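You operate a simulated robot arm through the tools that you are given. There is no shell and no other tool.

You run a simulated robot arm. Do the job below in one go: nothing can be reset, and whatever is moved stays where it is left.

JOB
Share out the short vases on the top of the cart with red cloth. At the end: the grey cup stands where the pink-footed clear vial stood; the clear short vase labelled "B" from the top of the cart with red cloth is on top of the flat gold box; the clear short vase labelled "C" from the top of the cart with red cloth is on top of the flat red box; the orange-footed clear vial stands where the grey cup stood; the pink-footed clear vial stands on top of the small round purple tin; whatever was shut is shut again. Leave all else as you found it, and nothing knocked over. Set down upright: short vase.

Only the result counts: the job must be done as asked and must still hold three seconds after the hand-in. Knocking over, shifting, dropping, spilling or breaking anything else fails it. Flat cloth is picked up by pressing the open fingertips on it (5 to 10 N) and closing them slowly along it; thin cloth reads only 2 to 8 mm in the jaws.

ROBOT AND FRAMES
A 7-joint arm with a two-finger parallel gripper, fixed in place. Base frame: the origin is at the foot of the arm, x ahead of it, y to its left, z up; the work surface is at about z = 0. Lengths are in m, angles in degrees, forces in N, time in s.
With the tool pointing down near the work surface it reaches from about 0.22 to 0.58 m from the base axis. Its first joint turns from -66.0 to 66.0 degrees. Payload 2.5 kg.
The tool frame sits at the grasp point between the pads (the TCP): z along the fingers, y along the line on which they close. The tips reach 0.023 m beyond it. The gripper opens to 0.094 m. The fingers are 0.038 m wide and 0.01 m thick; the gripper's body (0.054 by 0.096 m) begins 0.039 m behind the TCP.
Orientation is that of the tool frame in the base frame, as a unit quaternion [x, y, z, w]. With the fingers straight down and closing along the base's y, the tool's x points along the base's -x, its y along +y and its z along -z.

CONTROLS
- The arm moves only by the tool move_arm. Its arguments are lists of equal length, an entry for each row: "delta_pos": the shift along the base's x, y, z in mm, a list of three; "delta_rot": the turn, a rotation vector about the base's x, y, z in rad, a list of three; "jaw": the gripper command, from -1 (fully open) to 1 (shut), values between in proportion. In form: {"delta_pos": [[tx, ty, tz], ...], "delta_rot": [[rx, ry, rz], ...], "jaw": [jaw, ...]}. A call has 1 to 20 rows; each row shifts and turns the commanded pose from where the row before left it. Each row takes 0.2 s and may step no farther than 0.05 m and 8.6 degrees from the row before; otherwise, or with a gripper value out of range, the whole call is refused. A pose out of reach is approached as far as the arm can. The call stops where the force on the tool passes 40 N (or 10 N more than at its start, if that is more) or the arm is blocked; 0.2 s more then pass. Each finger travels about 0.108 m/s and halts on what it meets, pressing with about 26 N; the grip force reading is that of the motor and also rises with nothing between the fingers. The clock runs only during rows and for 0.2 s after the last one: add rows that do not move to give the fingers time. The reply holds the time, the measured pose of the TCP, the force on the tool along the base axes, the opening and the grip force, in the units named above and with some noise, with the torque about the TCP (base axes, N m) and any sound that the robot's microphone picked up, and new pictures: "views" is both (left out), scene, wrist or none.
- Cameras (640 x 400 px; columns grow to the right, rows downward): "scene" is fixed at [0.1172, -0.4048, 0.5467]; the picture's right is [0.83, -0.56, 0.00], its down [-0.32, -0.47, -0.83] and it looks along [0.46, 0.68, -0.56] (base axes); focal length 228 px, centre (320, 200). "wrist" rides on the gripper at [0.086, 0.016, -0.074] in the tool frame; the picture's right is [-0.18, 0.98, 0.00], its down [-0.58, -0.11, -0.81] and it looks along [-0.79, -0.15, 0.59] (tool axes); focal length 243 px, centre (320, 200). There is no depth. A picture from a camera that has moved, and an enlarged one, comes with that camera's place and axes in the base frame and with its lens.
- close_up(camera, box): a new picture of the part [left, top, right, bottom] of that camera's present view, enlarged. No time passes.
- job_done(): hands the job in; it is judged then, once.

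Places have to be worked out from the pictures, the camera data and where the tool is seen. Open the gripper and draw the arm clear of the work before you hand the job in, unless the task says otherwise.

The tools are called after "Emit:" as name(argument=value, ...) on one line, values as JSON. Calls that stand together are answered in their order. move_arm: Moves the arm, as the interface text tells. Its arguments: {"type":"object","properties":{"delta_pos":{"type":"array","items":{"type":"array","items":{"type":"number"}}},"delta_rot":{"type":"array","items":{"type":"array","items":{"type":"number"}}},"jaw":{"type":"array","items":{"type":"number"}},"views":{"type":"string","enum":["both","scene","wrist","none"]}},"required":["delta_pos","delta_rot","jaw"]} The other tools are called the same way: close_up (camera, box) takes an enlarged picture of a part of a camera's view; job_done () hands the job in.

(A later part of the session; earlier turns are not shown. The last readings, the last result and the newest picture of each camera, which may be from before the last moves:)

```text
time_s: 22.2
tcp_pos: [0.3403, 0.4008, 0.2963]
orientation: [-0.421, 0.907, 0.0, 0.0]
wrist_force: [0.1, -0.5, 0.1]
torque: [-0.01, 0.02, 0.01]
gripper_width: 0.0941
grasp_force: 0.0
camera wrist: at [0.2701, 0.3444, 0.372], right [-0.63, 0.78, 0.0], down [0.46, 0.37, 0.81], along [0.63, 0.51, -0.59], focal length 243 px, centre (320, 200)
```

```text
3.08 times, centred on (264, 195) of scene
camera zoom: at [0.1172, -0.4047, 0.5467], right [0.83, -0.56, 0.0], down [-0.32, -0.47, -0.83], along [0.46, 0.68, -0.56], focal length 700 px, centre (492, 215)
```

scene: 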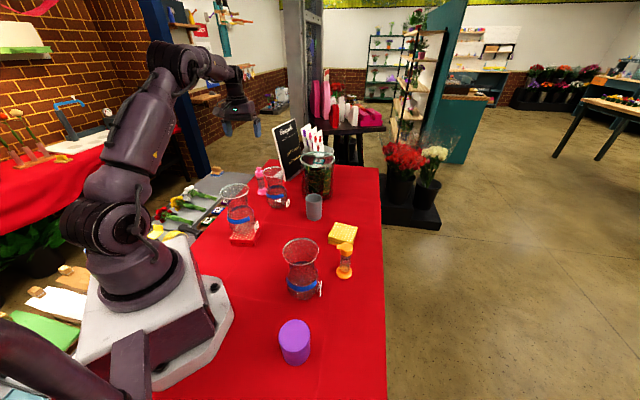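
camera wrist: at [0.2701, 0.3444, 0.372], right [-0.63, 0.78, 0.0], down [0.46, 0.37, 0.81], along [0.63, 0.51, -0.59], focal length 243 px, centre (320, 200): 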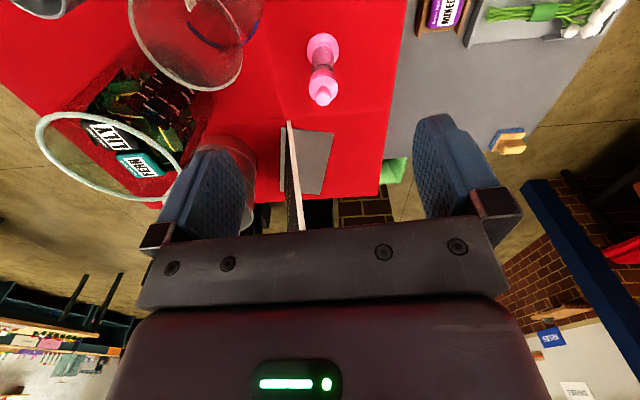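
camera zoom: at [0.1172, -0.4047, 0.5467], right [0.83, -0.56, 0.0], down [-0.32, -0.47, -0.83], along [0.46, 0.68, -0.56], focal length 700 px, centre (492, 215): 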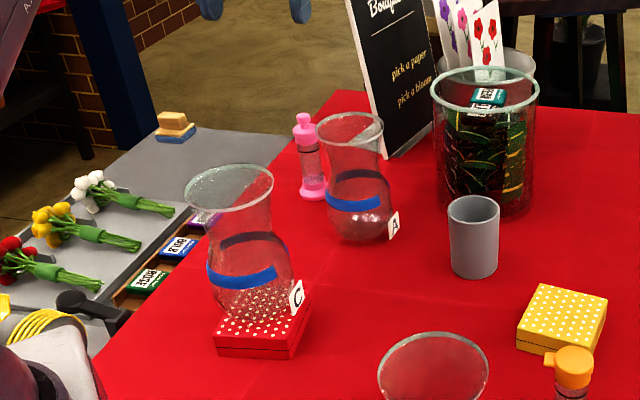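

Pink vial stands at about (0.382, 0.442), height ≈0.12 by the nearer camera. Moving above it to test reach and alignment.

Emit:
move_arm(delta_pos=[[14, 13.5, -15], [14, 13.5, -15], [14, 13.5, -16], [0, 0, 0], [0, 0, 0]], delta_rot=[[0, 0, 0], [0, 0, 0], [0, 0, 0], [0, 0, 0], [0, 0, 0]], jaw=[-1, -1, -1, -1, -1])

Emit:
close_up(camera="wrist", box=[240, 0, 432, 120])

```text
time_s: 23.4
tcp_pos: [0.3826, 0.4396, 0.2515]
orientation: [-0.42, 0.907, 0.001, 0.0]
wrist_force: [-0.5, -0.2, -0.7]
torque: [0.01, 0.01, -0.01]
gripper_width: 0.0942
grasp_force: 0.0
camera wrist: at [0.3123, 0.3847, 0.3261], right [-0.63, 0.78, 0.0], down [0.46, 0.37, 0.81], along [0.63, 0.51, -0.59], focal length 243 px, centre (320, 200)
```

scene: 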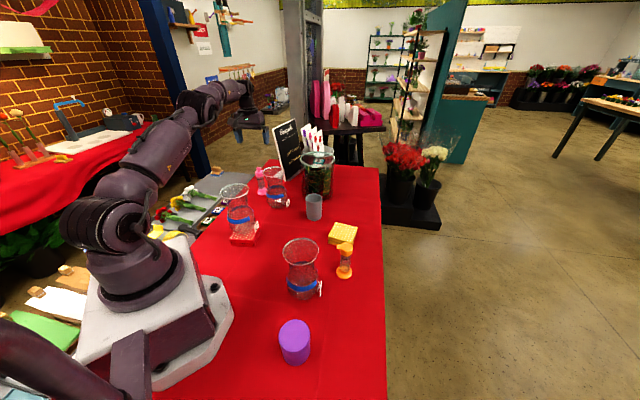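
wrist: 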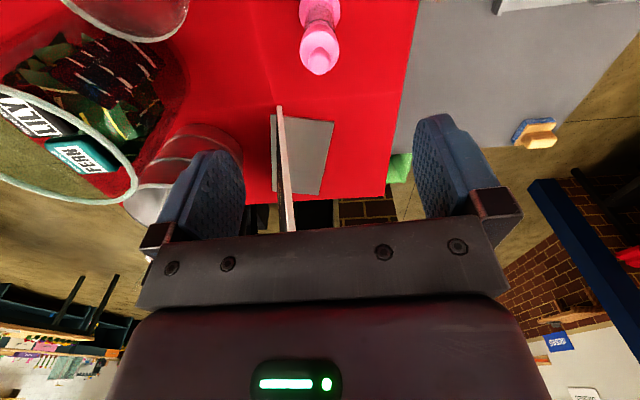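

```text
3.33 times, centred on (336, 60) of wrist
camera zoom: at [0.3123, 0.3847, 0.3261], right [-0.63, 0.78, 0.0], down [0.46, 0.37, 0.81], along [0.63, 0.51, -0.59], focal length 809 px, centre (267, 667)
```

zoom: 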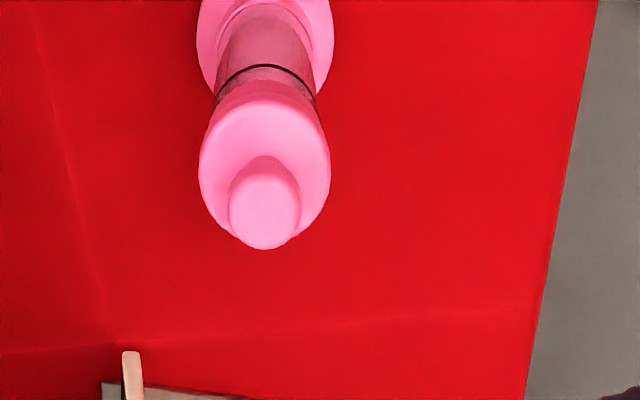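

Reach is fine with the hand vertical, and the vial is centred between the fingers to within 1 mm. The vial is tall (knob top ≈0.12–0.13), so the palm must stay above z≈0.135; I descend partway and check the clearance.

Emit:
move_arm(delta_pos=[[2, 2.3, -20], [0, 0, -20], [0, 0, -20], [0, 0, -20], [0, 0, -20], [0, 0, -20], [0, 0, -10], [0, 0, 0]], delta_rot=[[0, 0, 0], [0, 0, 0], [0, 0, 0], [0, 0, 0], [0, 0, 0], [0, 0, 0], [0, 0, 0], [0, 0, 0]], jaw=[-1, -1, -1, -1, -1, -1, -1, -1])

Emit:
close_up(camera="wrist", box=[200, 50, 440, 200])

Emit:
close_up(camera="scene", box=[230, 145, 310, 195])

```text
time_s: 25.2
tcp_pos: [0.3826, 0.4412, 0.1222]
orientation: [-0.42, 0.908, 0.0, 0.0]
wrist_force: [-0.5, 0.6, -0.4]
torque: [0.01, 0.0, 0.0]
gripper_width: 0.0938
grasp_force: 0.0
camera wrist: at [0.314, 0.3873, 0.1966], right [-0.63, 0.78, 0.0], down [0.46, 0.37, 0.81], along [0.63, 0.51, -0.59], focal length 243 px, centre (320, 200)
```

scene: 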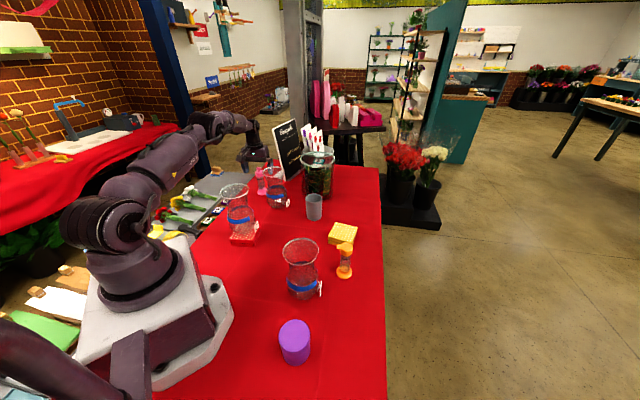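
wrist: 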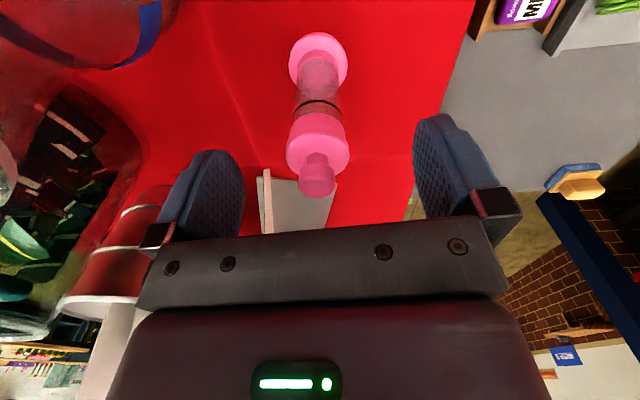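

```text
2.67 times, centred on (320, 125) of wrist
camera zoom: at [0.314, 0.3873, 0.1966], right [-0.63, 0.78, 0.0], down [0.46, 0.37, 0.81], along [0.63, 0.51, -0.59], focal length 647 px, centre (320, 400)
```

zoom: 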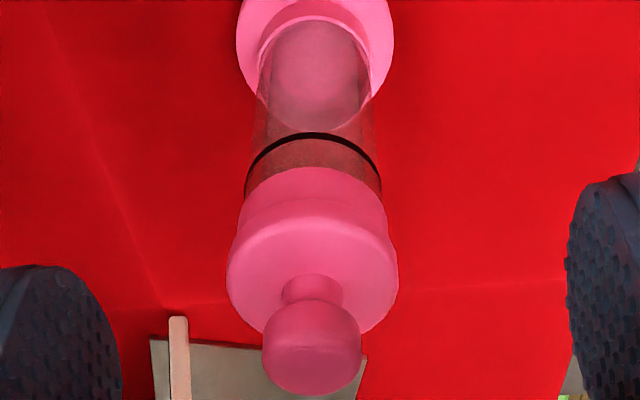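

```text
8.00 times, centred on (270, 170) of scene
camera zoom: at [0.1172, -0.4048, 0.5467], right [0.83, -0.56, 0.0], down [-0.32, -0.47, -0.83], along [0.46, 0.68, -0.56], focal length 1820 px, centre (720, 440)
```

zoom: 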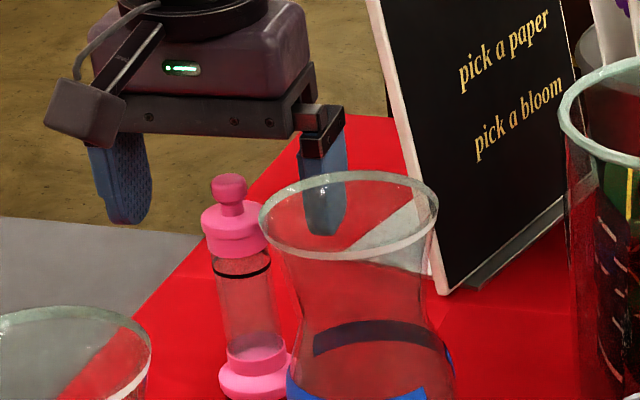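

Clearance is good: knob top ≈0.128, cap between ≈0.089 and 0.108, ø0.035. I centre by 1.4 mm, lower to TCP z≈0.097 (palm at 0.136) and close gently on it.

Emit:
move_arm(delta_pos=[[1.0, -0.9, -10], [0, 0, -10], [0, 0, -5], [0, 0, 0], [0, 0, 0], [0, 0, 0], [0, 0, 0], [0, 0, 0], [0, 0, 0], [0, 0, 0], [0, 0, 0]], delta_rot=[[0, 0, 0], [0, 0, 0], [0, 0, 0], [0, 0, 0], [0, 0, 0], [0, 0, 0], [0, 0, 0], [0, 0, 0], [0, 0, 0], [0, 0, 0], [0, 0, 0]], jaw=[-1, -1, -1, -0.6, -0.2, 0.05, 0.15, 0.22, 0.28, 0.35, 0.42])

Emit:
close_up(camera="wrist", box=[200, 50, 440, 200])

Emit:
close_up(camera="scene", box=[230, 145, 310, 195])

```text
time_s: 27.6
tcp_pos: [0.3839, 0.4419, 0.0981]
orientation: [-0.42, 0.908, 0.0, 0.0]
wrist_force: [0.7, -0.7, -0.1]
torque: [-0.02, -0.03, 0.03]
gripper_width: 0.0308
grasp_force: 26.4
camera wrist: at [0.3151, 0.3863, 0.1719], right [-0.63, 0.78, 0.0], down [0.46, 0.37, 0.81], along [0.63, 0.51, -0.59], focal length 243 px, centre (320, 200)
```

scene: 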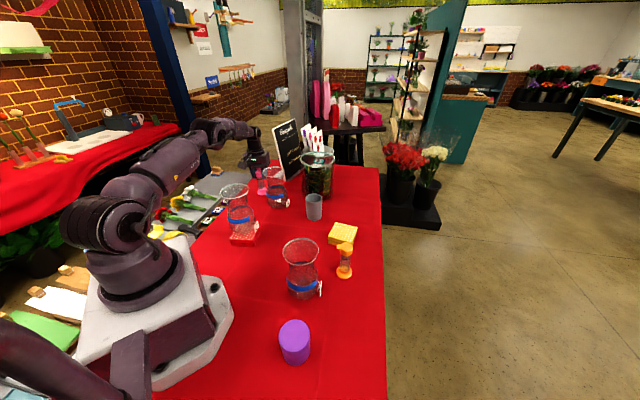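
wrist: 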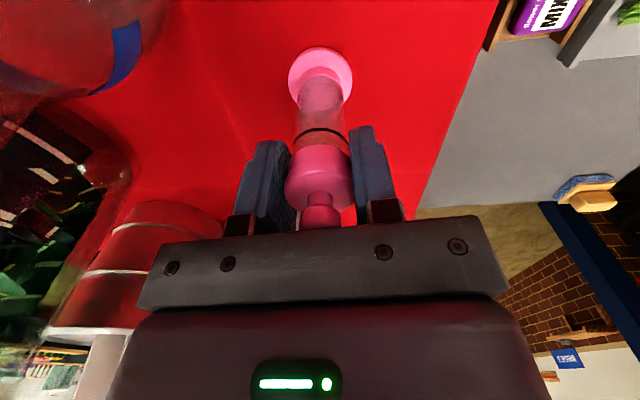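

```text
2.67 times, centred on (320, 125) of wrist
camera zoom: at [0.3151, 0.3863, 0.1719], right [-0.63, 0.78, 0.0], down [0.46, 0.37, 0.81], along [0.63, 0.51, -0.59], focal length 647 px, centre (320, 400)
```

zoom: 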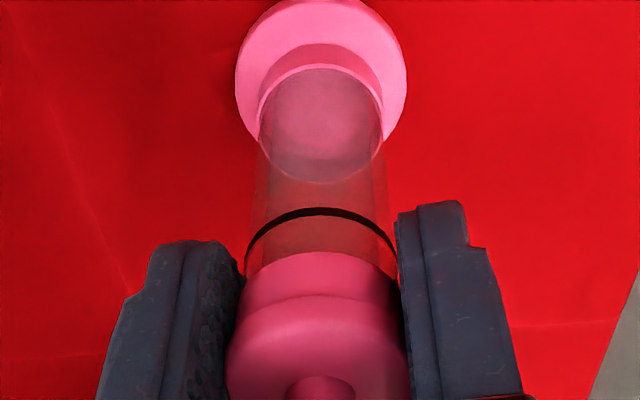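

```text
8.00 times, centred on (270, 170) of scene
camera zoom: at [0.1172, -0.4048, 0.5467], right [0.83, -0.56, 0.0], down [-0.32, -0.47, -0.83], along [0.46, 0.68, -0.56], focal length 1820 px, centre (720, 440)
```

zoom: 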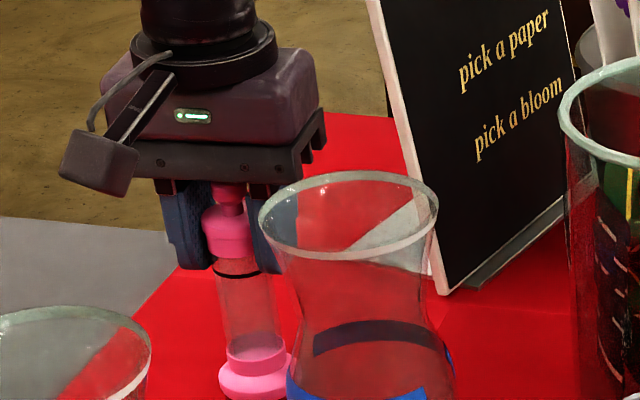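

Gripped at 0.031 m. I'll do a test lift of 5 mm and check that the whole vial (foot included) comes up together.

Emit:
move_arm(delta_pos=[[0, 0, 2], [0, 0, 3], [0, 0, 0]], delta_rot=[[0, 0, 0], [0, 0, 0], [0, 0, 0]], jaw=[0.42, 0.42, 0.42], views="none")

Emit:
close_up(camera="wrist", box=[200, 50, 440, 200])

Emit:
close_up(camera="scene", box=[230, 145, 310, 195])

```text
time_s: 28.4
tcp_pos: [0.3848, 0.4411, 0.1021]
orientation: [-0.42, 0.907, 0.0, 0.0]
wrist_force: [0.6, 0.7, -3.6]
torque: [-0.02, -0.04, 0.0]
gripper_width: 0.0307
grasp_force: 25.7
heard: snap
```

```text
2.67 times, centred on (320, 125) of wrist
camera zoom: at [0.3148, 0.3866, 0.1768], right [-0.63, 0.78, 0.0], down [0.46, 0.37, 0.81], along [0.63, 0.51, -0.59], focal length 647 px, centre (320, 400)
```

zoom: 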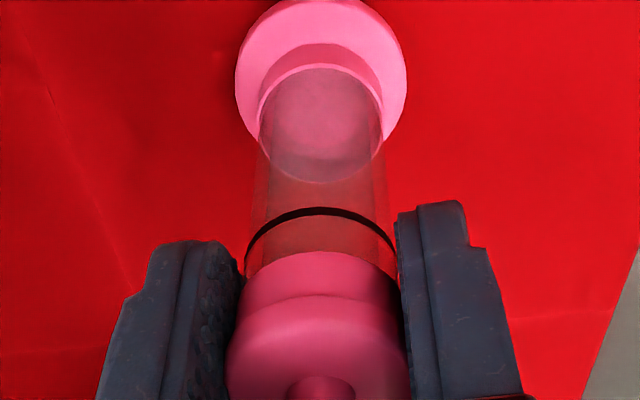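

```text
8.00 times, centred on (270, 170) of scene
camera zoom: at [0.1172, -0.4047, 0.5467], right [0.83, -0.56, 0.0], down [-0.32, -0.47, -0.83], along [0.46, 0.68, -0.56], focal length 1820 px, centre (720, 440)
```

zoom: 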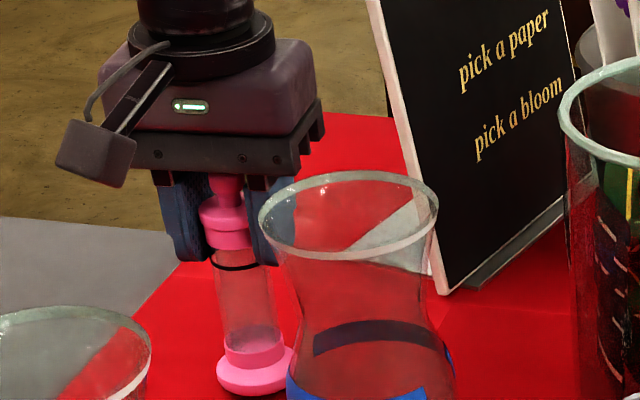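

The whole vial seems to have come up with the cap (load 3.6 N), but a "snap" was heard. I'll look closely at the cap/body joint and around for anything that changed.

Emit:
close_up(camera="scene", box=[250, 160, 282, 196])

Emit:
close_up(camera="wrist", box=[280, 100, 360, 230])

Emit:
close_up(camera="scene", box=[200, 130, 400, 370])

```text
11.11 times, centred on (266, 178) of scene
camera zoom: at [0.1172, -0.4047, 0.5467], right [0.83, -0.56, 0.0], down [-0.32, -0.47, -0.83], along [0.46, 0.68, -0.56], focal length 2528 px, centre (920, 444)
```

zoom: 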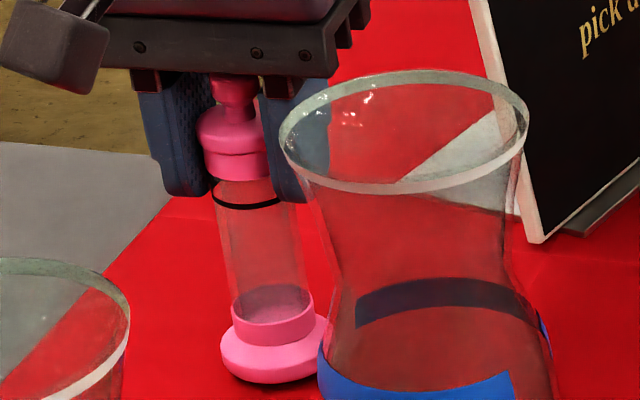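

```text
3.08 times, centred on (320, 165) of wrist
camera zoom: at [0.3148, 0.3866, 0.1768], right [-0.63, 0.78, 0.0], down [0.46, 0.37, 0.81], along [0.63, 0.51, -0.59], focal length 746 px, centre (320, 308)
```

zoom: 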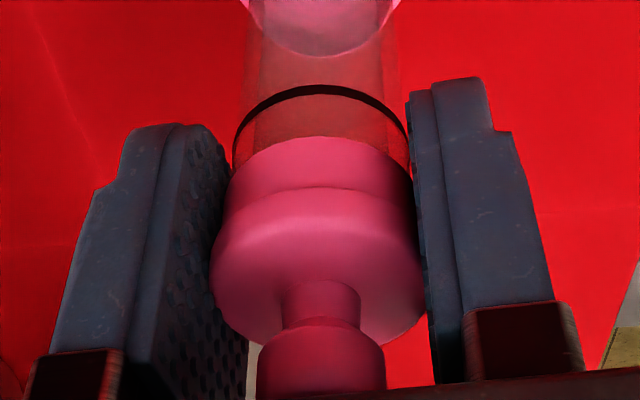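

```text
1.67 times, centred on (300, 250) of scene
camera zoom: at [0.1172, -0.4047, 0.5467], right [0.83, -0.56, 0.0], down [-0.32, -0.47, -0.83], along [0.46, 0.68, -0.56], focal length 379 px, centre (353, 117)
```

zoom: 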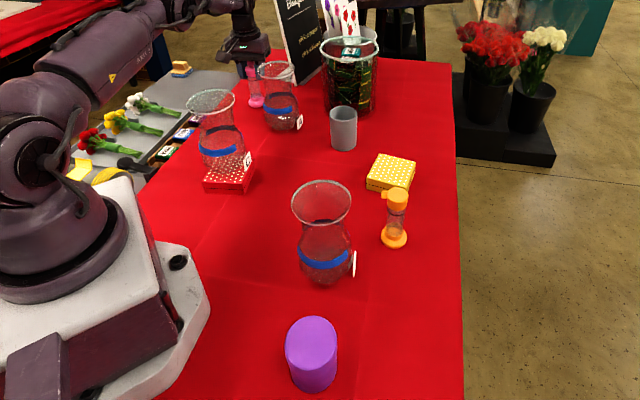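

Nothing visibly shifted: foot, ring and cap sit in the same relation as before. The snap may be a latch in the cap, so as a test I'll set the vial back down on its own spot, press lightly and listen.

Emit:
move_arm(delta_pos=[[0, 0, -3], [0, 0, -2], [0, 0, -0.6], [0, 0, 0]], delta_rot=[[0, 0, 0], [0, 0, 0], [0, 0, 0], [0, 0, 0]], jaw=[0.42, 0.42, 0.42, 0.42], views="none")

Emit:
close_up(camera="wrist", box=[280, 100, 360, 230])

Emit:
close_up(camera="scene", box=[250, 160, 282, 196])

```text
time_s: 29.4
tcp_pos: [0.3856, 0.4418, 0.0968]
orientation: [-0.42, 0.907, 0.0, 0.001]
wrist_force: [-1.9, -1.6, 3.4]
torque: [-0.18, 0.11, -0.02]
gripper_width: 0.031
grasp_force: 26.3
```

```text
3.08 times, centred on (320, 165) of wrist
camera zoom: at [0.3153, 0.3868, 0.172], right [-0.63, 0.78, 0.0], down [0.46, 0.37, 0.81], along [0.63, 0.51, -0.59], focal length 746 px, centre (320, 308)
```

zoom: 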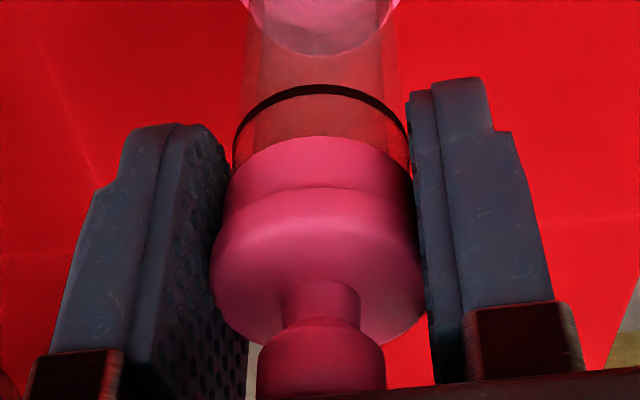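

```text
11.11 times, centred on (266, 178) of scene
camera zoom: at [0.1172, -0.4048, 0.5467], right [0.83, -0.56, 0.0], down [-0.32, -0.47, -0.83], along [0.46, 0.68, -0.56], focal length 2528 px, centre (920, 444)
```

zoom: 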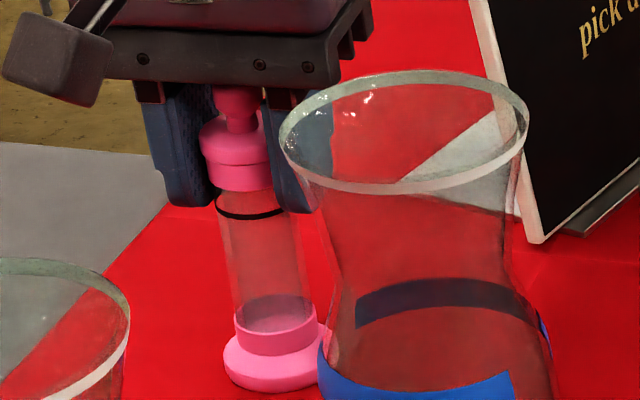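

No sound on setting down. I'll press a bit more (another ~0.7 mm), then lift again 5 mm and listen whether the snap repeats.

Emit:
move_arm(delta_pos=[[0, 0, -0.7], [0, 0, 0]], delta_rot=[[0, 0, 0], [0, 0, 0]], jaw=[0.42, 0.42], views="none")

Emit:
move_arm(delta_pos=[[0, 0, 1.3], [0, 0, 2], [0, 0, 3], [0, 0, 0]], delta_rot=[[0, 0, 0], [0, 0, 0], [0, 0, 0], [0, 0, 0]], jaw=[0.42, 0.42, 0.42, 0.42], views="none")

Emit:
close_up(camera="scene", box=[250, 160, 282, 196])

```text
time_s: 30.0
tcp_pos: [0.3847, 0.4422, 0.0976]
orientation: [-0.42, 0.908, 0.001, 0.002]
wrist_force: [-2.5, 0.2, 9.4]
torque: [0.09, 0.07, 0.0]
gripper_width: 0.031
grasp_force: 26.0
```

```text
time_s: 31.0
tcp_pos: [0.3863, 0.4415, 0.1031]
orientation: [-0.42, 0.907, -0.001, -0.001]
wrist_force: [-0.2, -0.1, -3.1]
torque: [-0.02, 0.04, 0.01]
gripper_width: 0.0309
grasp_force: 26.3
```

```text
11.11 times, centred on (266, 178) of scene
camera zoom: at [0.1172, -0.4047, 0.5467], right [0.83, -0.56, 0.0], down [-0.32, -0.47, -0.83], along [0.46, 0.68, -0.56], focal length 2528 px, centre (920, 444)
```

zoom: 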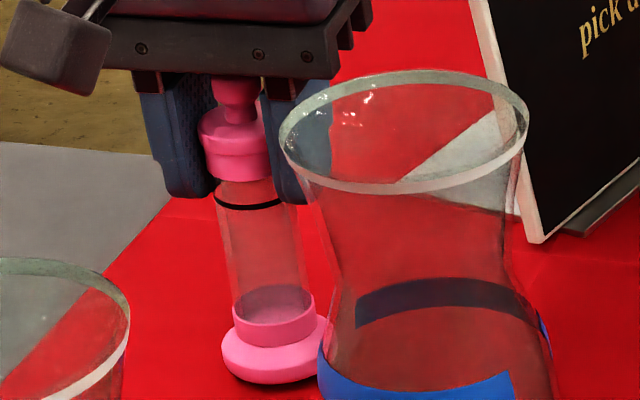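

Second lift is silent and the whole vial hangs securely; the cap is seated as before. I'll carry it high (bottom above every vase) toward the tin, first a leg along -y.

Emit:
move_arm(delta_pos=[[0, 0, 7], [0, 0, 20], [0, 0, 25], [0, 0, 25], [0, 0, 25], [0, 0, 25], [0, 0, 25], [0, 0, 25], [0, 0, 25], [0, 0, 25], [0, -12, 0], [0, -25, 0], [0, -38, 0], [0, -42, 0], [0, -42, 0], [0, -42, 0], [0, -42, 0], [0, -42, 0], [0, -38, 0], [0, -19, 0]], delta_rot=[[0, 0, 0], [0, 0, 0], [0, 0, 0], [0, 0, 0], [0, 0, 0], [0, 0, 0], [0, 0, 0], [0, 0, 0], [0, 0, 0], [0, 0, 0], [0, 0, 0], [0, 0, 0], [0, 0, 0], [0, 0, 0], [0, 0, 0], [0, 0, 0], [0, 0, 0], [0, 0, 0], [0, 0, 0], [0, 0, 0]], jaw=[0.42, 0.42, 0.42, 0.42, 0.42, 0.42, 0.42, 0.42, 0.42, 0.42, 0.42, 0.42, 0.42, 0.42, 0.42, 0.42, 0.42, 0.42, 0.42, 0.42])

```text
time_s: 35.2
tcp_pos: [0.5137, 0.1918, 0.3916]
orientation: [-0.42, 0.907, 0.001, -0.001]
wrist_force: [0.5, 0.5, -3.6]
torque: [-0.03, -0.05, 0.04]
gripper_width: 0.0311
grasp_force: 25.8
out of reach, approached as far as the arm can: row 9, 10, 11, 12, 13, 14, 15, 16, 17, 18, 19, 20
camera wrist: at [0.4439, 0.1358, 0.4653], right [-0.63, 0.78, 0.0], down [0.46, 0.37, 0.81], along [0.62, 0.51, -0.59], focal length 243 px, centre (320, 200)
```

scene: 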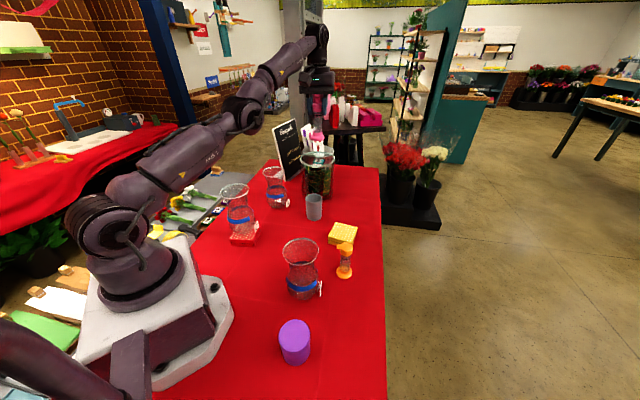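
wrist: 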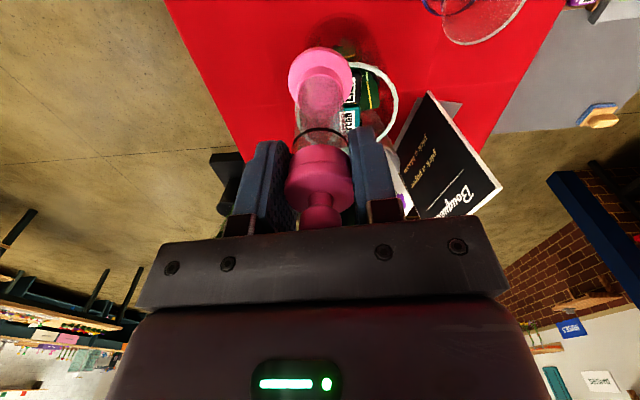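

The arm ran out of reach at that height and ended stretched out at (0.514, 0.192, 0.392); the vial is still held. I'll first query with a still row to see whether the commanded pose is still out of reach.

Emit:
move_arm(delta_pos=[[0, 0, 0]], delta_rot=[[0, 0, 0]], jaw=[0.42], views="scene")

Emit:
close_up(camera="scene", box=[40, 0, 360, 220])

```text
time_s: 35.6
tcp_pos: [0.5128, 0.1904, 0.3901]
orientation: [-0.42, 0.908, 0.001, -0.001]
wrist_force: [-0.1, -1.0, -2.7]
torque: [0.02, -0.05, 0.0]
gripper_width: 0.0307
grasp_force: 25.8
```

scene: 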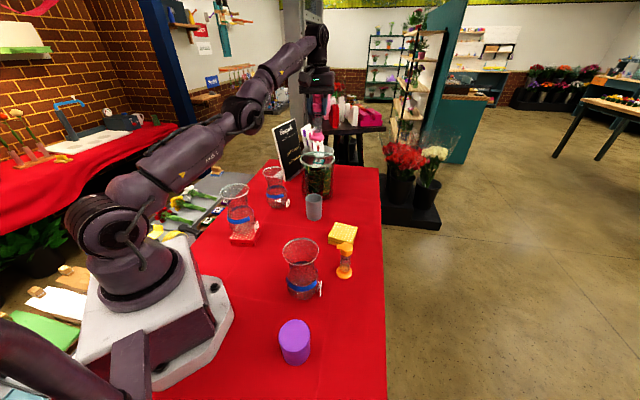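

```text
1.82 times, centred on (200, 110) of scene
camera zoom: at [0.1172, -0.4048, 0.5467], right [0.83, -0.56, 0.0], down [-0.32, -0.47, -0.83], along [0.46, 0.68, -0.56], focal length 414 px, centre (538, 364)
```

zoom: 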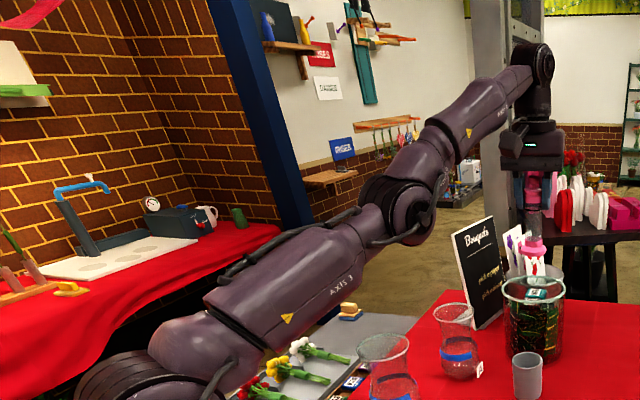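

The arm has flipped into an over-straightened elbow posture (elbow below the shoulder–wrist line). To recover I first stretch outward a little so the elbow straightens, then will draw in; small steps, watching the posture.

Emit:
move_arm(delta_pos=[[10, 4, 10], [10, 4, 10], [10, 4, 10]], delta_rot=[[0, 0, 0], [0, 0, 0], [0, 0, 0]], jaw=[0.42, 0.42, 0.42], views="scene")

Emit:
close_up(camera="scene", box=[40, 0, 360, 220])

```text
time_s: 36.4
tcp_pos: [0.5121, 0.1903, 0.3947]
orientation: [-0.42, 0.908, 0.0, 0.0]
wrist_force: [0.8, -0.8, -3.7]
torque: [-0.01, 0.01, -0.02]
gripper_width: 0.0306
grasp_force: 26.1
out of reach, approached as far as the arm can: row 1, 2, 3
```

scene: 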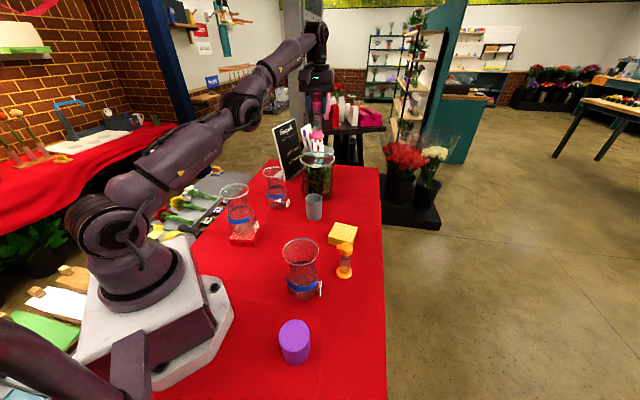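

```text
1.82 times, centred on (200, 110) of scene
camera zoom: at [0.1172, -0.4047, 0.5467], right [0.83, -0.56, 0.0], down [-0.32, -0.47, -0.83], along [0.46, 0.68, -0.56], focal length 414 px, centre (538, 364)
```

zoom: 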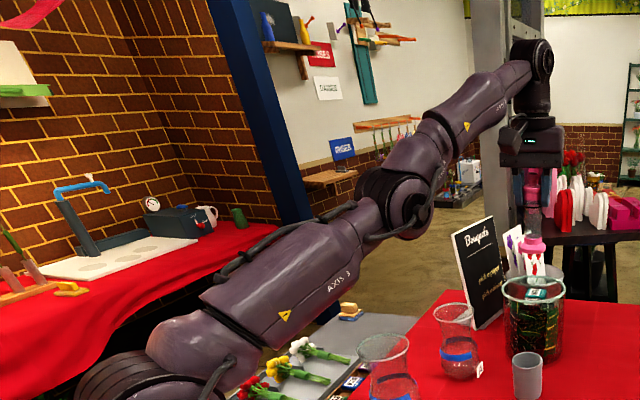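

Estimating from the picture, the arm is simply fully stretched (wrist ≈0.62 m from the shoulder). I try drawing the hand straight in and down toward the shoulder in modest steps and check that the elbow bends upward.

Emit:
move_arm(delta_pos=[[-28, -10.5, -18], [-28, -10.5, -18], [0, 0, 0]], delta_rot=[[0, 0, 0], [0, 0, 0], [0, 0, 0]], jaw=[0.42, 0.42, 0.42], views="scene")

Emit:
close_up(camera="scene", box=[40, 0, 360, 220])

```text
time_s: 37.2
tcp_pos: [0.5124, 0.1901, 0.3944]
orientation: [-0.42, 0.907, 0.001, 0.0]
wrist_force: [0.1, 0.4, -3.8]
torque: [-0.02, -0.03, 0.02]
gripper_width: 0.0308
grasp_force: 25.5
out of reach, approached as far as the arm can: row 1, 2
```

scene: 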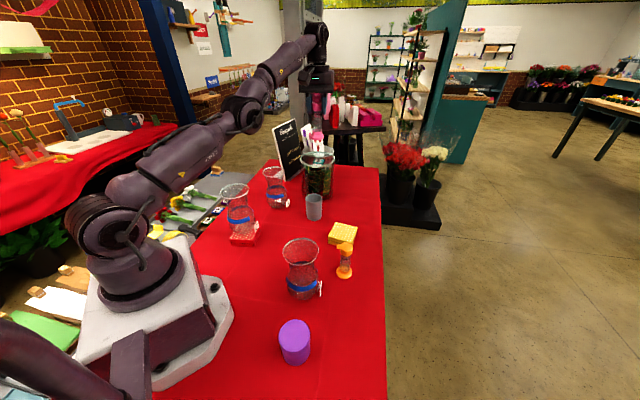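

```text
1.82 times, centred on (200, 110) of scene
camera zoom: at [0.1172, -0.4047, 0.5467], right [0.83, -0.56, 0.0], down [-0.32, -0.47, -0.83], along [0.46, 0.68, -0.56], focal length 414 px, centre (538, 364)
```

zoom: 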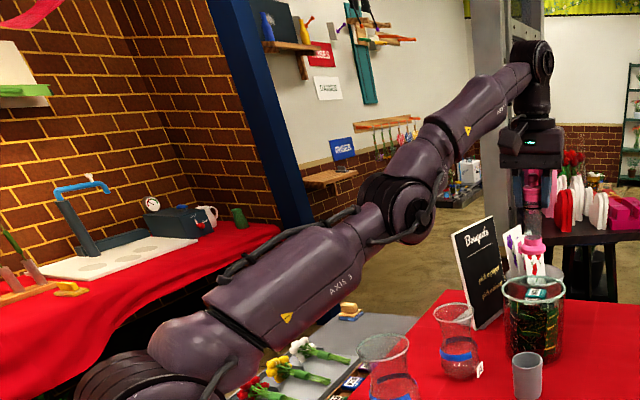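

The elbow is locked straight, so pure inward motion has no effect. A downward move should turn the elbow in the proper direction; below is only the low cup (far beneath), so I try lowering.

Emit:
move_arm(delta_pos=[[0, 0, -30], [0, 0, -30], [0, 0, 0]], delta_rot=[[0, 0, 0], [0, 0, 0], [0, 0, 0]], jaw=[0.42, 0.42, 0.42], views="scene")

Emit:
close_up(camera="scene", box=[40, 0, 360, 220])

```text
time_s: 38.0
tcp_pos: [0.5317, 0.1961, 0.3411]
orientation: [-0.42, 0.907, 0.0, 0.0]
wrist_force: [0.8, 0.2, -3.6]
torque: [-0.02, -0.01, 0.03]
gripper_width: 0.0309
grasp_force: 26.0
out of reach, approached as far as the arm can: row 1, 2
```

scene: 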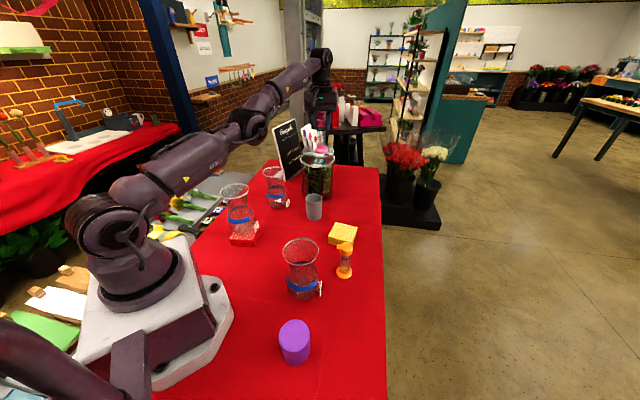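

```text
1.82 times, centred on (200, 110) of scene
camera zoom: at [0.1172, -0.4047, 0.5467], right [0.83, -0.56, 0.0], down [-0.32, -0.47, -0.83], along [0.46, 0.68, -0.56], focal length 414 px, centre (538, 364)
```

zoom: 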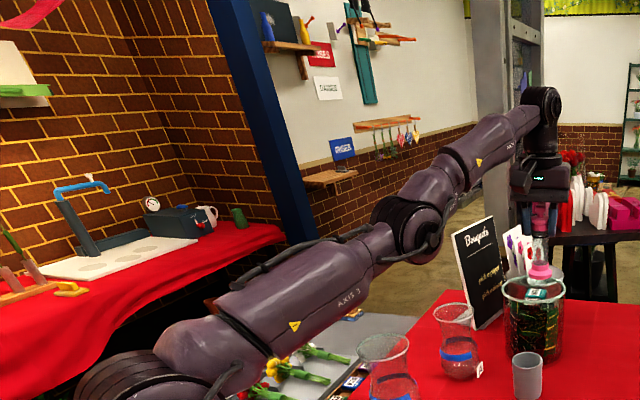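

It slid along its reach limit instead of bending. The elbow gain is tiny when straight, so I try many very small inward steps to let the elbow start bending.

Emit:
move_arm(delta_pos=[[-0.9, -0.3, -0.4], [-0.9, -0.3, -0.4], [-0.9, -0.3, -0.4], [-0.9, -0.3, -0.4], [-0.9, -0.3, -0.4], [-0.9, -0.3, -0.4], [-0.9, -0.3, -0.4], [-0.9, -0.3, -0.4]], delta_rot=[[0, 0, 0], [0, 0, 0], [0, 0, 0], [0, 0, 0], [0, 0, 0], [0, 0, 0], [0, 0, 0], [0, 0, 0]], jaw=[0.42, 0.42, 0.42, 0.42, 0.42, 0.42, 0.42, 0.42], views="scene")

Emit:
close_up(camera="scene", box=[40, 0, 360, 220])

```text
time_s: 39.8
tcp_pos: [0.5314, 0.1992, 0.3425]
orientation: [-0.42, 0.908, 0.0, 0.001]
wrist_force: [-0.1, -0.3, -2.9]
torque: [0.04, 0.02, -0.03]
gripper_width: 0.0308
grasp_force: 26.3
out of reach, approached as far as the arm can: row 3, 6
```

scene: 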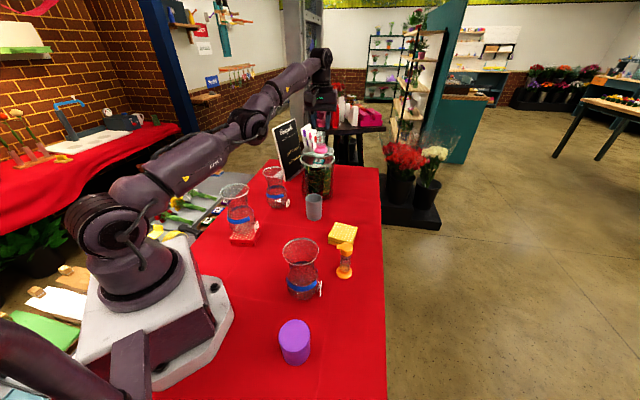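

```text
1.82 times, centred on (200, 110) of scene
camera zoom: at [0.1172, -0.4047, 0.5467], right [0.83, -0.56, 0.0], down [-0.32, -0.47, -0.83], along [0.46, 0.68, -0.56], focal length 414 px, centre (538, 364)
```

zoom: 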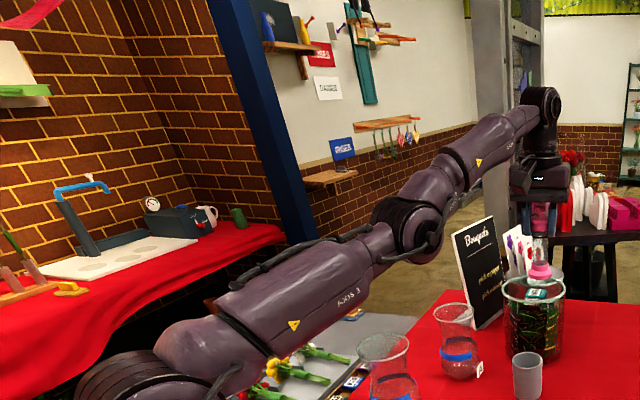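

It's stuck: the elbow is slightly past straight, so inward commands push it the wrong way. Downward sliding along the reach limit turns the elbow back; first I swing around to azimuth about -5°, where there is free space, keeping the same radius.

Emit:
move_arm(delta_pos=[[8.2, -26.9, 0], [8.2, -26.9, 0], [8.2, -26.9, 0], [4.0, -27.8, 0], [4.0, -27.8, 0], [4.0, -27.8, 0], [-0.2, -28, 0], [-0.2, -28, 0], [-0.2, -28, 0]], delta_rot=[[0, 0, -0.05], [0, 0, -0.05], [0, 0, -0.05], [0, 0, -0.05], [0, 0, -0.05], [0, 0, -0.05], [0, 0, -0.05], [0, 0, -0.05], [0, 0, -0.05]], jaw=[0.42, 0.42, 0.42, 0.42, 0.42, 0.42, 0.42, 0.42, 0.42], views="scene")

```text
time_s: 41.8
tcp_pos: [0.5651, -0.0516, 0.3399]
orientation: [-0.207, 0.978, 0.0, 0.0]
wrist_force: [0.4, 0.7, -4.0]
torque: [0.02, -0.01, 0.02]
gripper_width: 0.0306
grasp_force: 26.5
```

scene: 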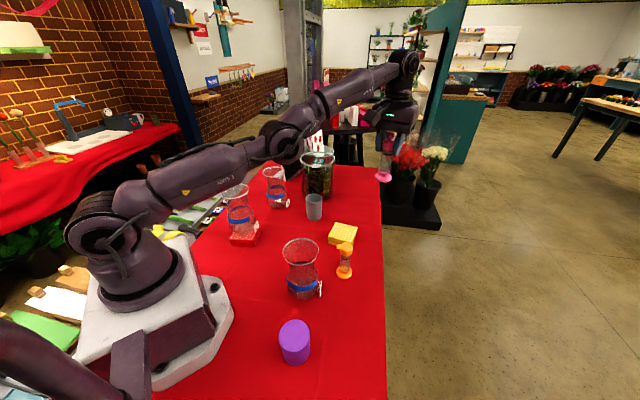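

That worked without any reach complaint. Now I slide down along the reach limit in this free sector to turn the elbow back past straight.

Emit:
move_arm(delta_pos=[[8, -0.7, -20], [7, -0.6, -20], [6, -0.5, -20], [5.5, -0.5, -20], [4.5, -0.4, -20], [3.5, -0.3, -20], [3, -0.3, -20], [0, 0, 0]], delta_rot=[[0, 0, 0], [0, 0, 0], [0, 0, 0], [0, 0, 0], [0, 0, 0], [0, 0, 0], [0, 0, 0], [0, 0, 0]], jaw=[0.42, 0.42, 0.42, 0.42, 0.42, 0.42, 0.42, 0.42], views="scene")

Emit:
close_up(camera="scene", box=[60, 20, 460, 270])

```text
time_s: 43.6
tcp_pos: [0.5976, -0.0523, 0.1998]
orientation: [-0.207, 0.978, 0.0, 0.0]
wrist_force: [-0.3, -0.1, -3.8]
torque: [0.01, 0.0, 0.02]
gripper_width: 0.0308
grasp_force: 25.9
out of reach, approached as far as the arm can: row 3, 6
```

scene: 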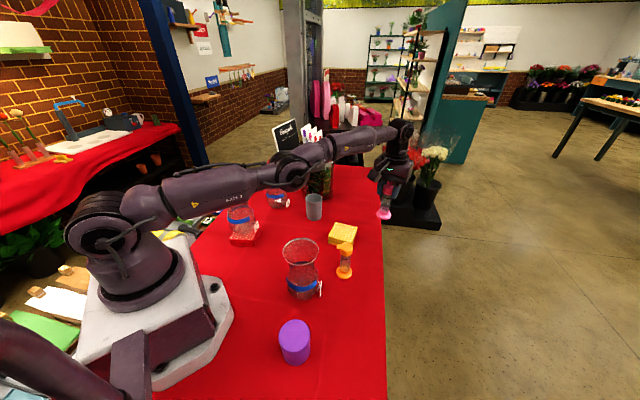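

```text
1.60 times, centred on (260, 145) of scene
camera zoom: at [0.1172, -0.4048, 0.5467], right [0.83, -0.56, 0.0], down [-0.32, -0.47, -0.83], along [0.46, 0.68, -0.56], focal length 364 px, centre (416, 288)
```

zoom: 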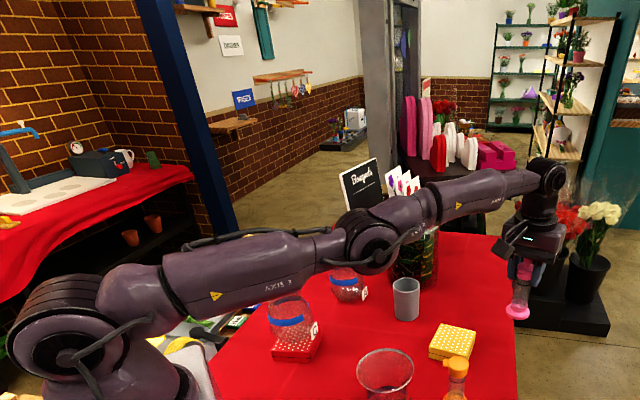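

Still slightly past straight by my estimate. I push outward strongly for one row (the solver should straighten or cross over), then see whether an inward step takes.

Emit:
move_arm(delta_pos=[[45, -4, -5]], delta_rot=[[0, 0, 0]], jaw=[0.42], views="none")

Emit:
move_arm(delta_pos=[[-10, 1, 0]], delta_rot=[[0, 0, 0]], jaw=[0.42], views="scene")

Emit:
close_up(camera="scene", box=[60, 20, 460, 270])

```text
time_s: 44.0
tcp_pos: [0.5973, -0.0539, 0.1915]
orientation: [-0.206, 0.978, 0.001, 0.0]
wrist_force: [0.3, -0.1, -3.7]
torque: [0.02, -0.03, 0.02]
gripper_width: 0.0306
grasp_force: 25.7
out of reach, approached as far as the arm can: row 1
```

```text
time_s: 44.4
tcp_pos: [0.5965, -0.0558, 0.1925]
orientation: [-0.207, 0.978, 0.0, 0.0]
wrist_force: [-0.5, -1.1, -4.4]
torque: [0.02, 0.02, 0.02]
gripper_width: 0.0309
grasp_force: 25.9
out of reach, approached as far as the arm can: row 1
```

scene: 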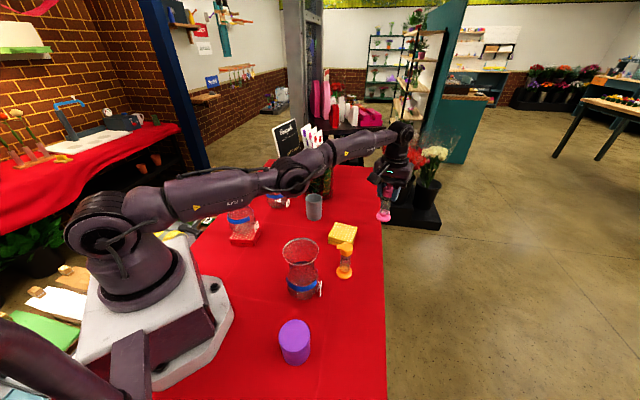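

```text
1.60 times, centred on (260, 145) of scene
camera zoom: at [0.1172, -0.4048, 0.5467], right [0.83, -0.56, 0.0], down [-0.32, -0.47, -0.83], along [0.46, 0.68, -0.56], focal length 364 px, centre (416, 288)
```

zoom: 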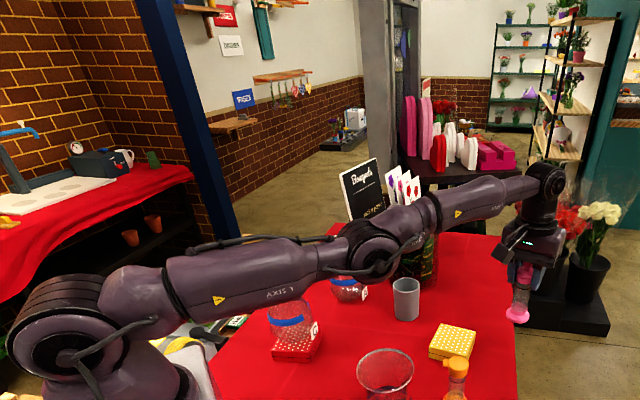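

The elbow sagged a bit further with the inward step, so it is indeed on the wrong side. I push outward for several rows to bring it fully straight and compare the elbow's height in the picture.

Emit:
move_arm(delta_pos=[[45, -4, 0], [45, -4, 0], [45, -4, 0], [45, -4, 0]], delta_rot=[[0, 0, 0], [0, 0, 0], [0, 0, 0], [0, 0, 0]], jaw=[0.42, 0.42, 0.42, 0.42], views="none")

Emit:
close_up(camera="scene", box=[60, 20, 460, 270])

```text
time_s: 45.4
tcp_pos: [0.5973, -0.0552, 0.1915]
orientation: [-0.207, 0.978, 0.0, 0.0]
wrist_force: [0.8, 0.3, -3.9]
torque: [0.0, 0.01, -0.01]
gripper_width: 0.0308
grasp_force: 25.8
out of reach, approached as far as the arm can: row 1, 2, 3, 4
```

```text
1.60 times, centred on (260, 145) of scene
camera zoom: at [0.1172, -0.4048, 0.5467], right [0.83, -0.56, 0.0], down [-0.32, -0.47, -0.83], along [0.46, 0.68, -0.56], focal length 364 px, centre (416, 288)
```

zoom: 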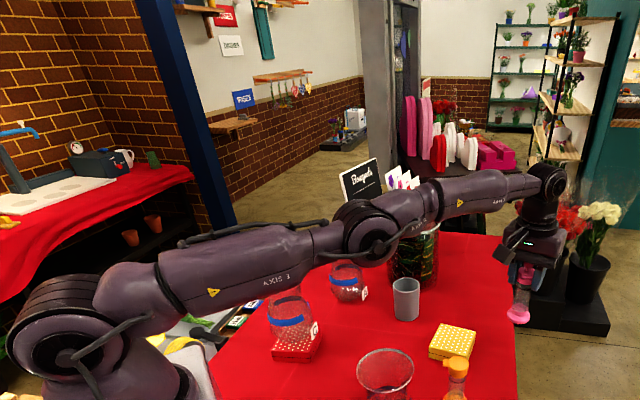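

Now the elbow sits slightly above the shoulder–wrist line. I draw inward with a downward component in small rows, which should bend it the proper way.

Emit:
move_arm(delta_pos=[[-5, 0.5, -10], [-10, 1, -10]], delta_rot=[[0, 0, 0], [0, 0, 0]], jaw=[0.42, 0.42], views="none")

Emit:
close_up(camera="scene", box=[60, 20, 460, 270])

```text
time_s: 46.0
tcp_pos: [0.584, -0.0557, 0.1702]
orientation: [-0.207, 0.978, 0.0, 0.0]
wrist_force: [0.5, 0.6, -3.8]
torque: [0.0, -0.02, 0.03]
gripper_width: 0.0307
grasp_force: 25.4
```

```text
1.60 times, centred on (260, 145) of scene
camera zoom: at [0.1172, -0.4048, 0.5467], right [0.83, -0.56, 0.0], down [-0.32, -0.47, -0.83], along [0.46, 0.68, -0.56], focal length 364 px, centre (416, 288)
```

zoom: 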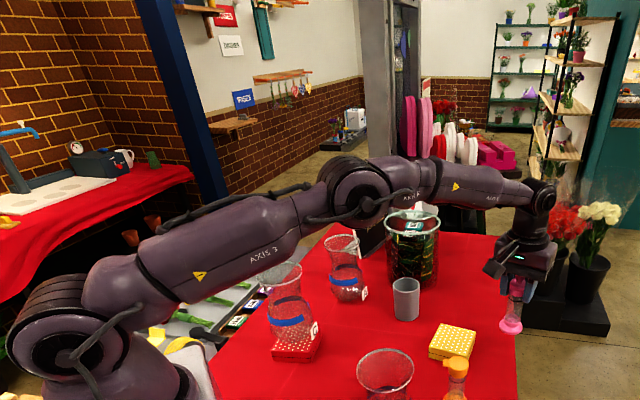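

The elbow is up again in its normal posture. I now know the reach limit (at z=0.33 only ~0.575 m), and will stay well inside. Carrying the vial inward and up, toward the tin.

Emit:
move_arm(delta_pos=[[-15, 0, 8], [-15, 0, 10], [-15, 0, 12], [-15, 0, 12], [-15, 0, 12], [-15, 0, 12], [-12, 0, 14], [-12, 0, 14], [-12, 0, 14], [-12, 0, 12], [-10, 0, 10]], delta_rot=[[0, 0, 0], [0, 0, 0], [0, 0, 0], [0, 0, 0], [0, 0, 0], [0, 0, 0], [0, 0, 0], [0, 0, 0], [0, 0, 0], [0, 0, 0], [0, 0, 0]], jaw=[0.42, 0.42, 0.42, 0.42, 0.42, 0.42, 0.42, 0.42, 0.42, 0.42, 0.42])

```text
time_s: 48.4
tcp_pos: [0.4333, -0.0542, 0.3004]
orientation: [-0.207, 0.978, 0.0, 0.001]
wrist_force: [-0.6, 0.6, -3.0]
torque: [-0.02, 0.02, 0.03]
gripper_width: 0.0306
grasp_force: 25.9
camera wrist: at [0.3468, -0.0747, 0.375], right [-0.23, 0.97, 0.0], down [0.58, 0.14, 0.81], along [0.78, 0.19, -0.59], focal length 243 px, centre (320, 200)
```

scene: 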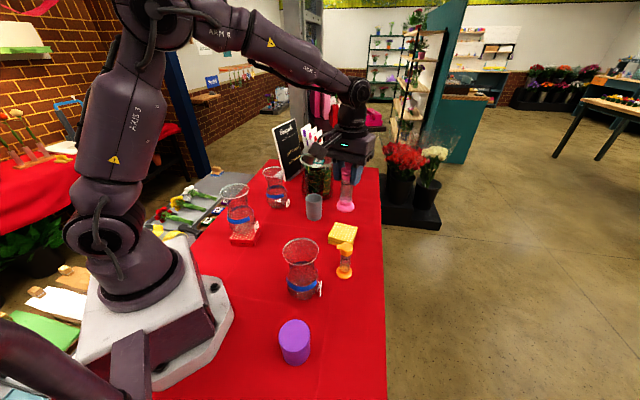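
wrist: 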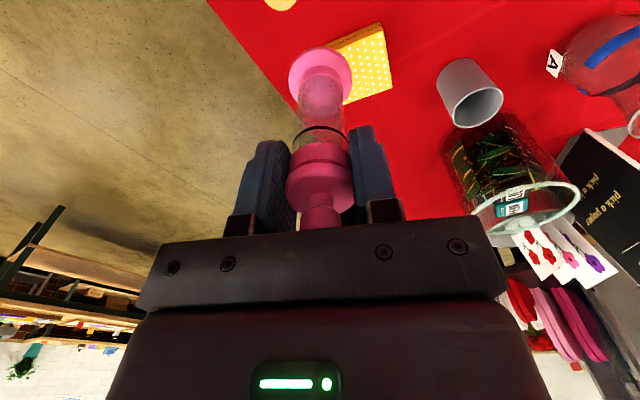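

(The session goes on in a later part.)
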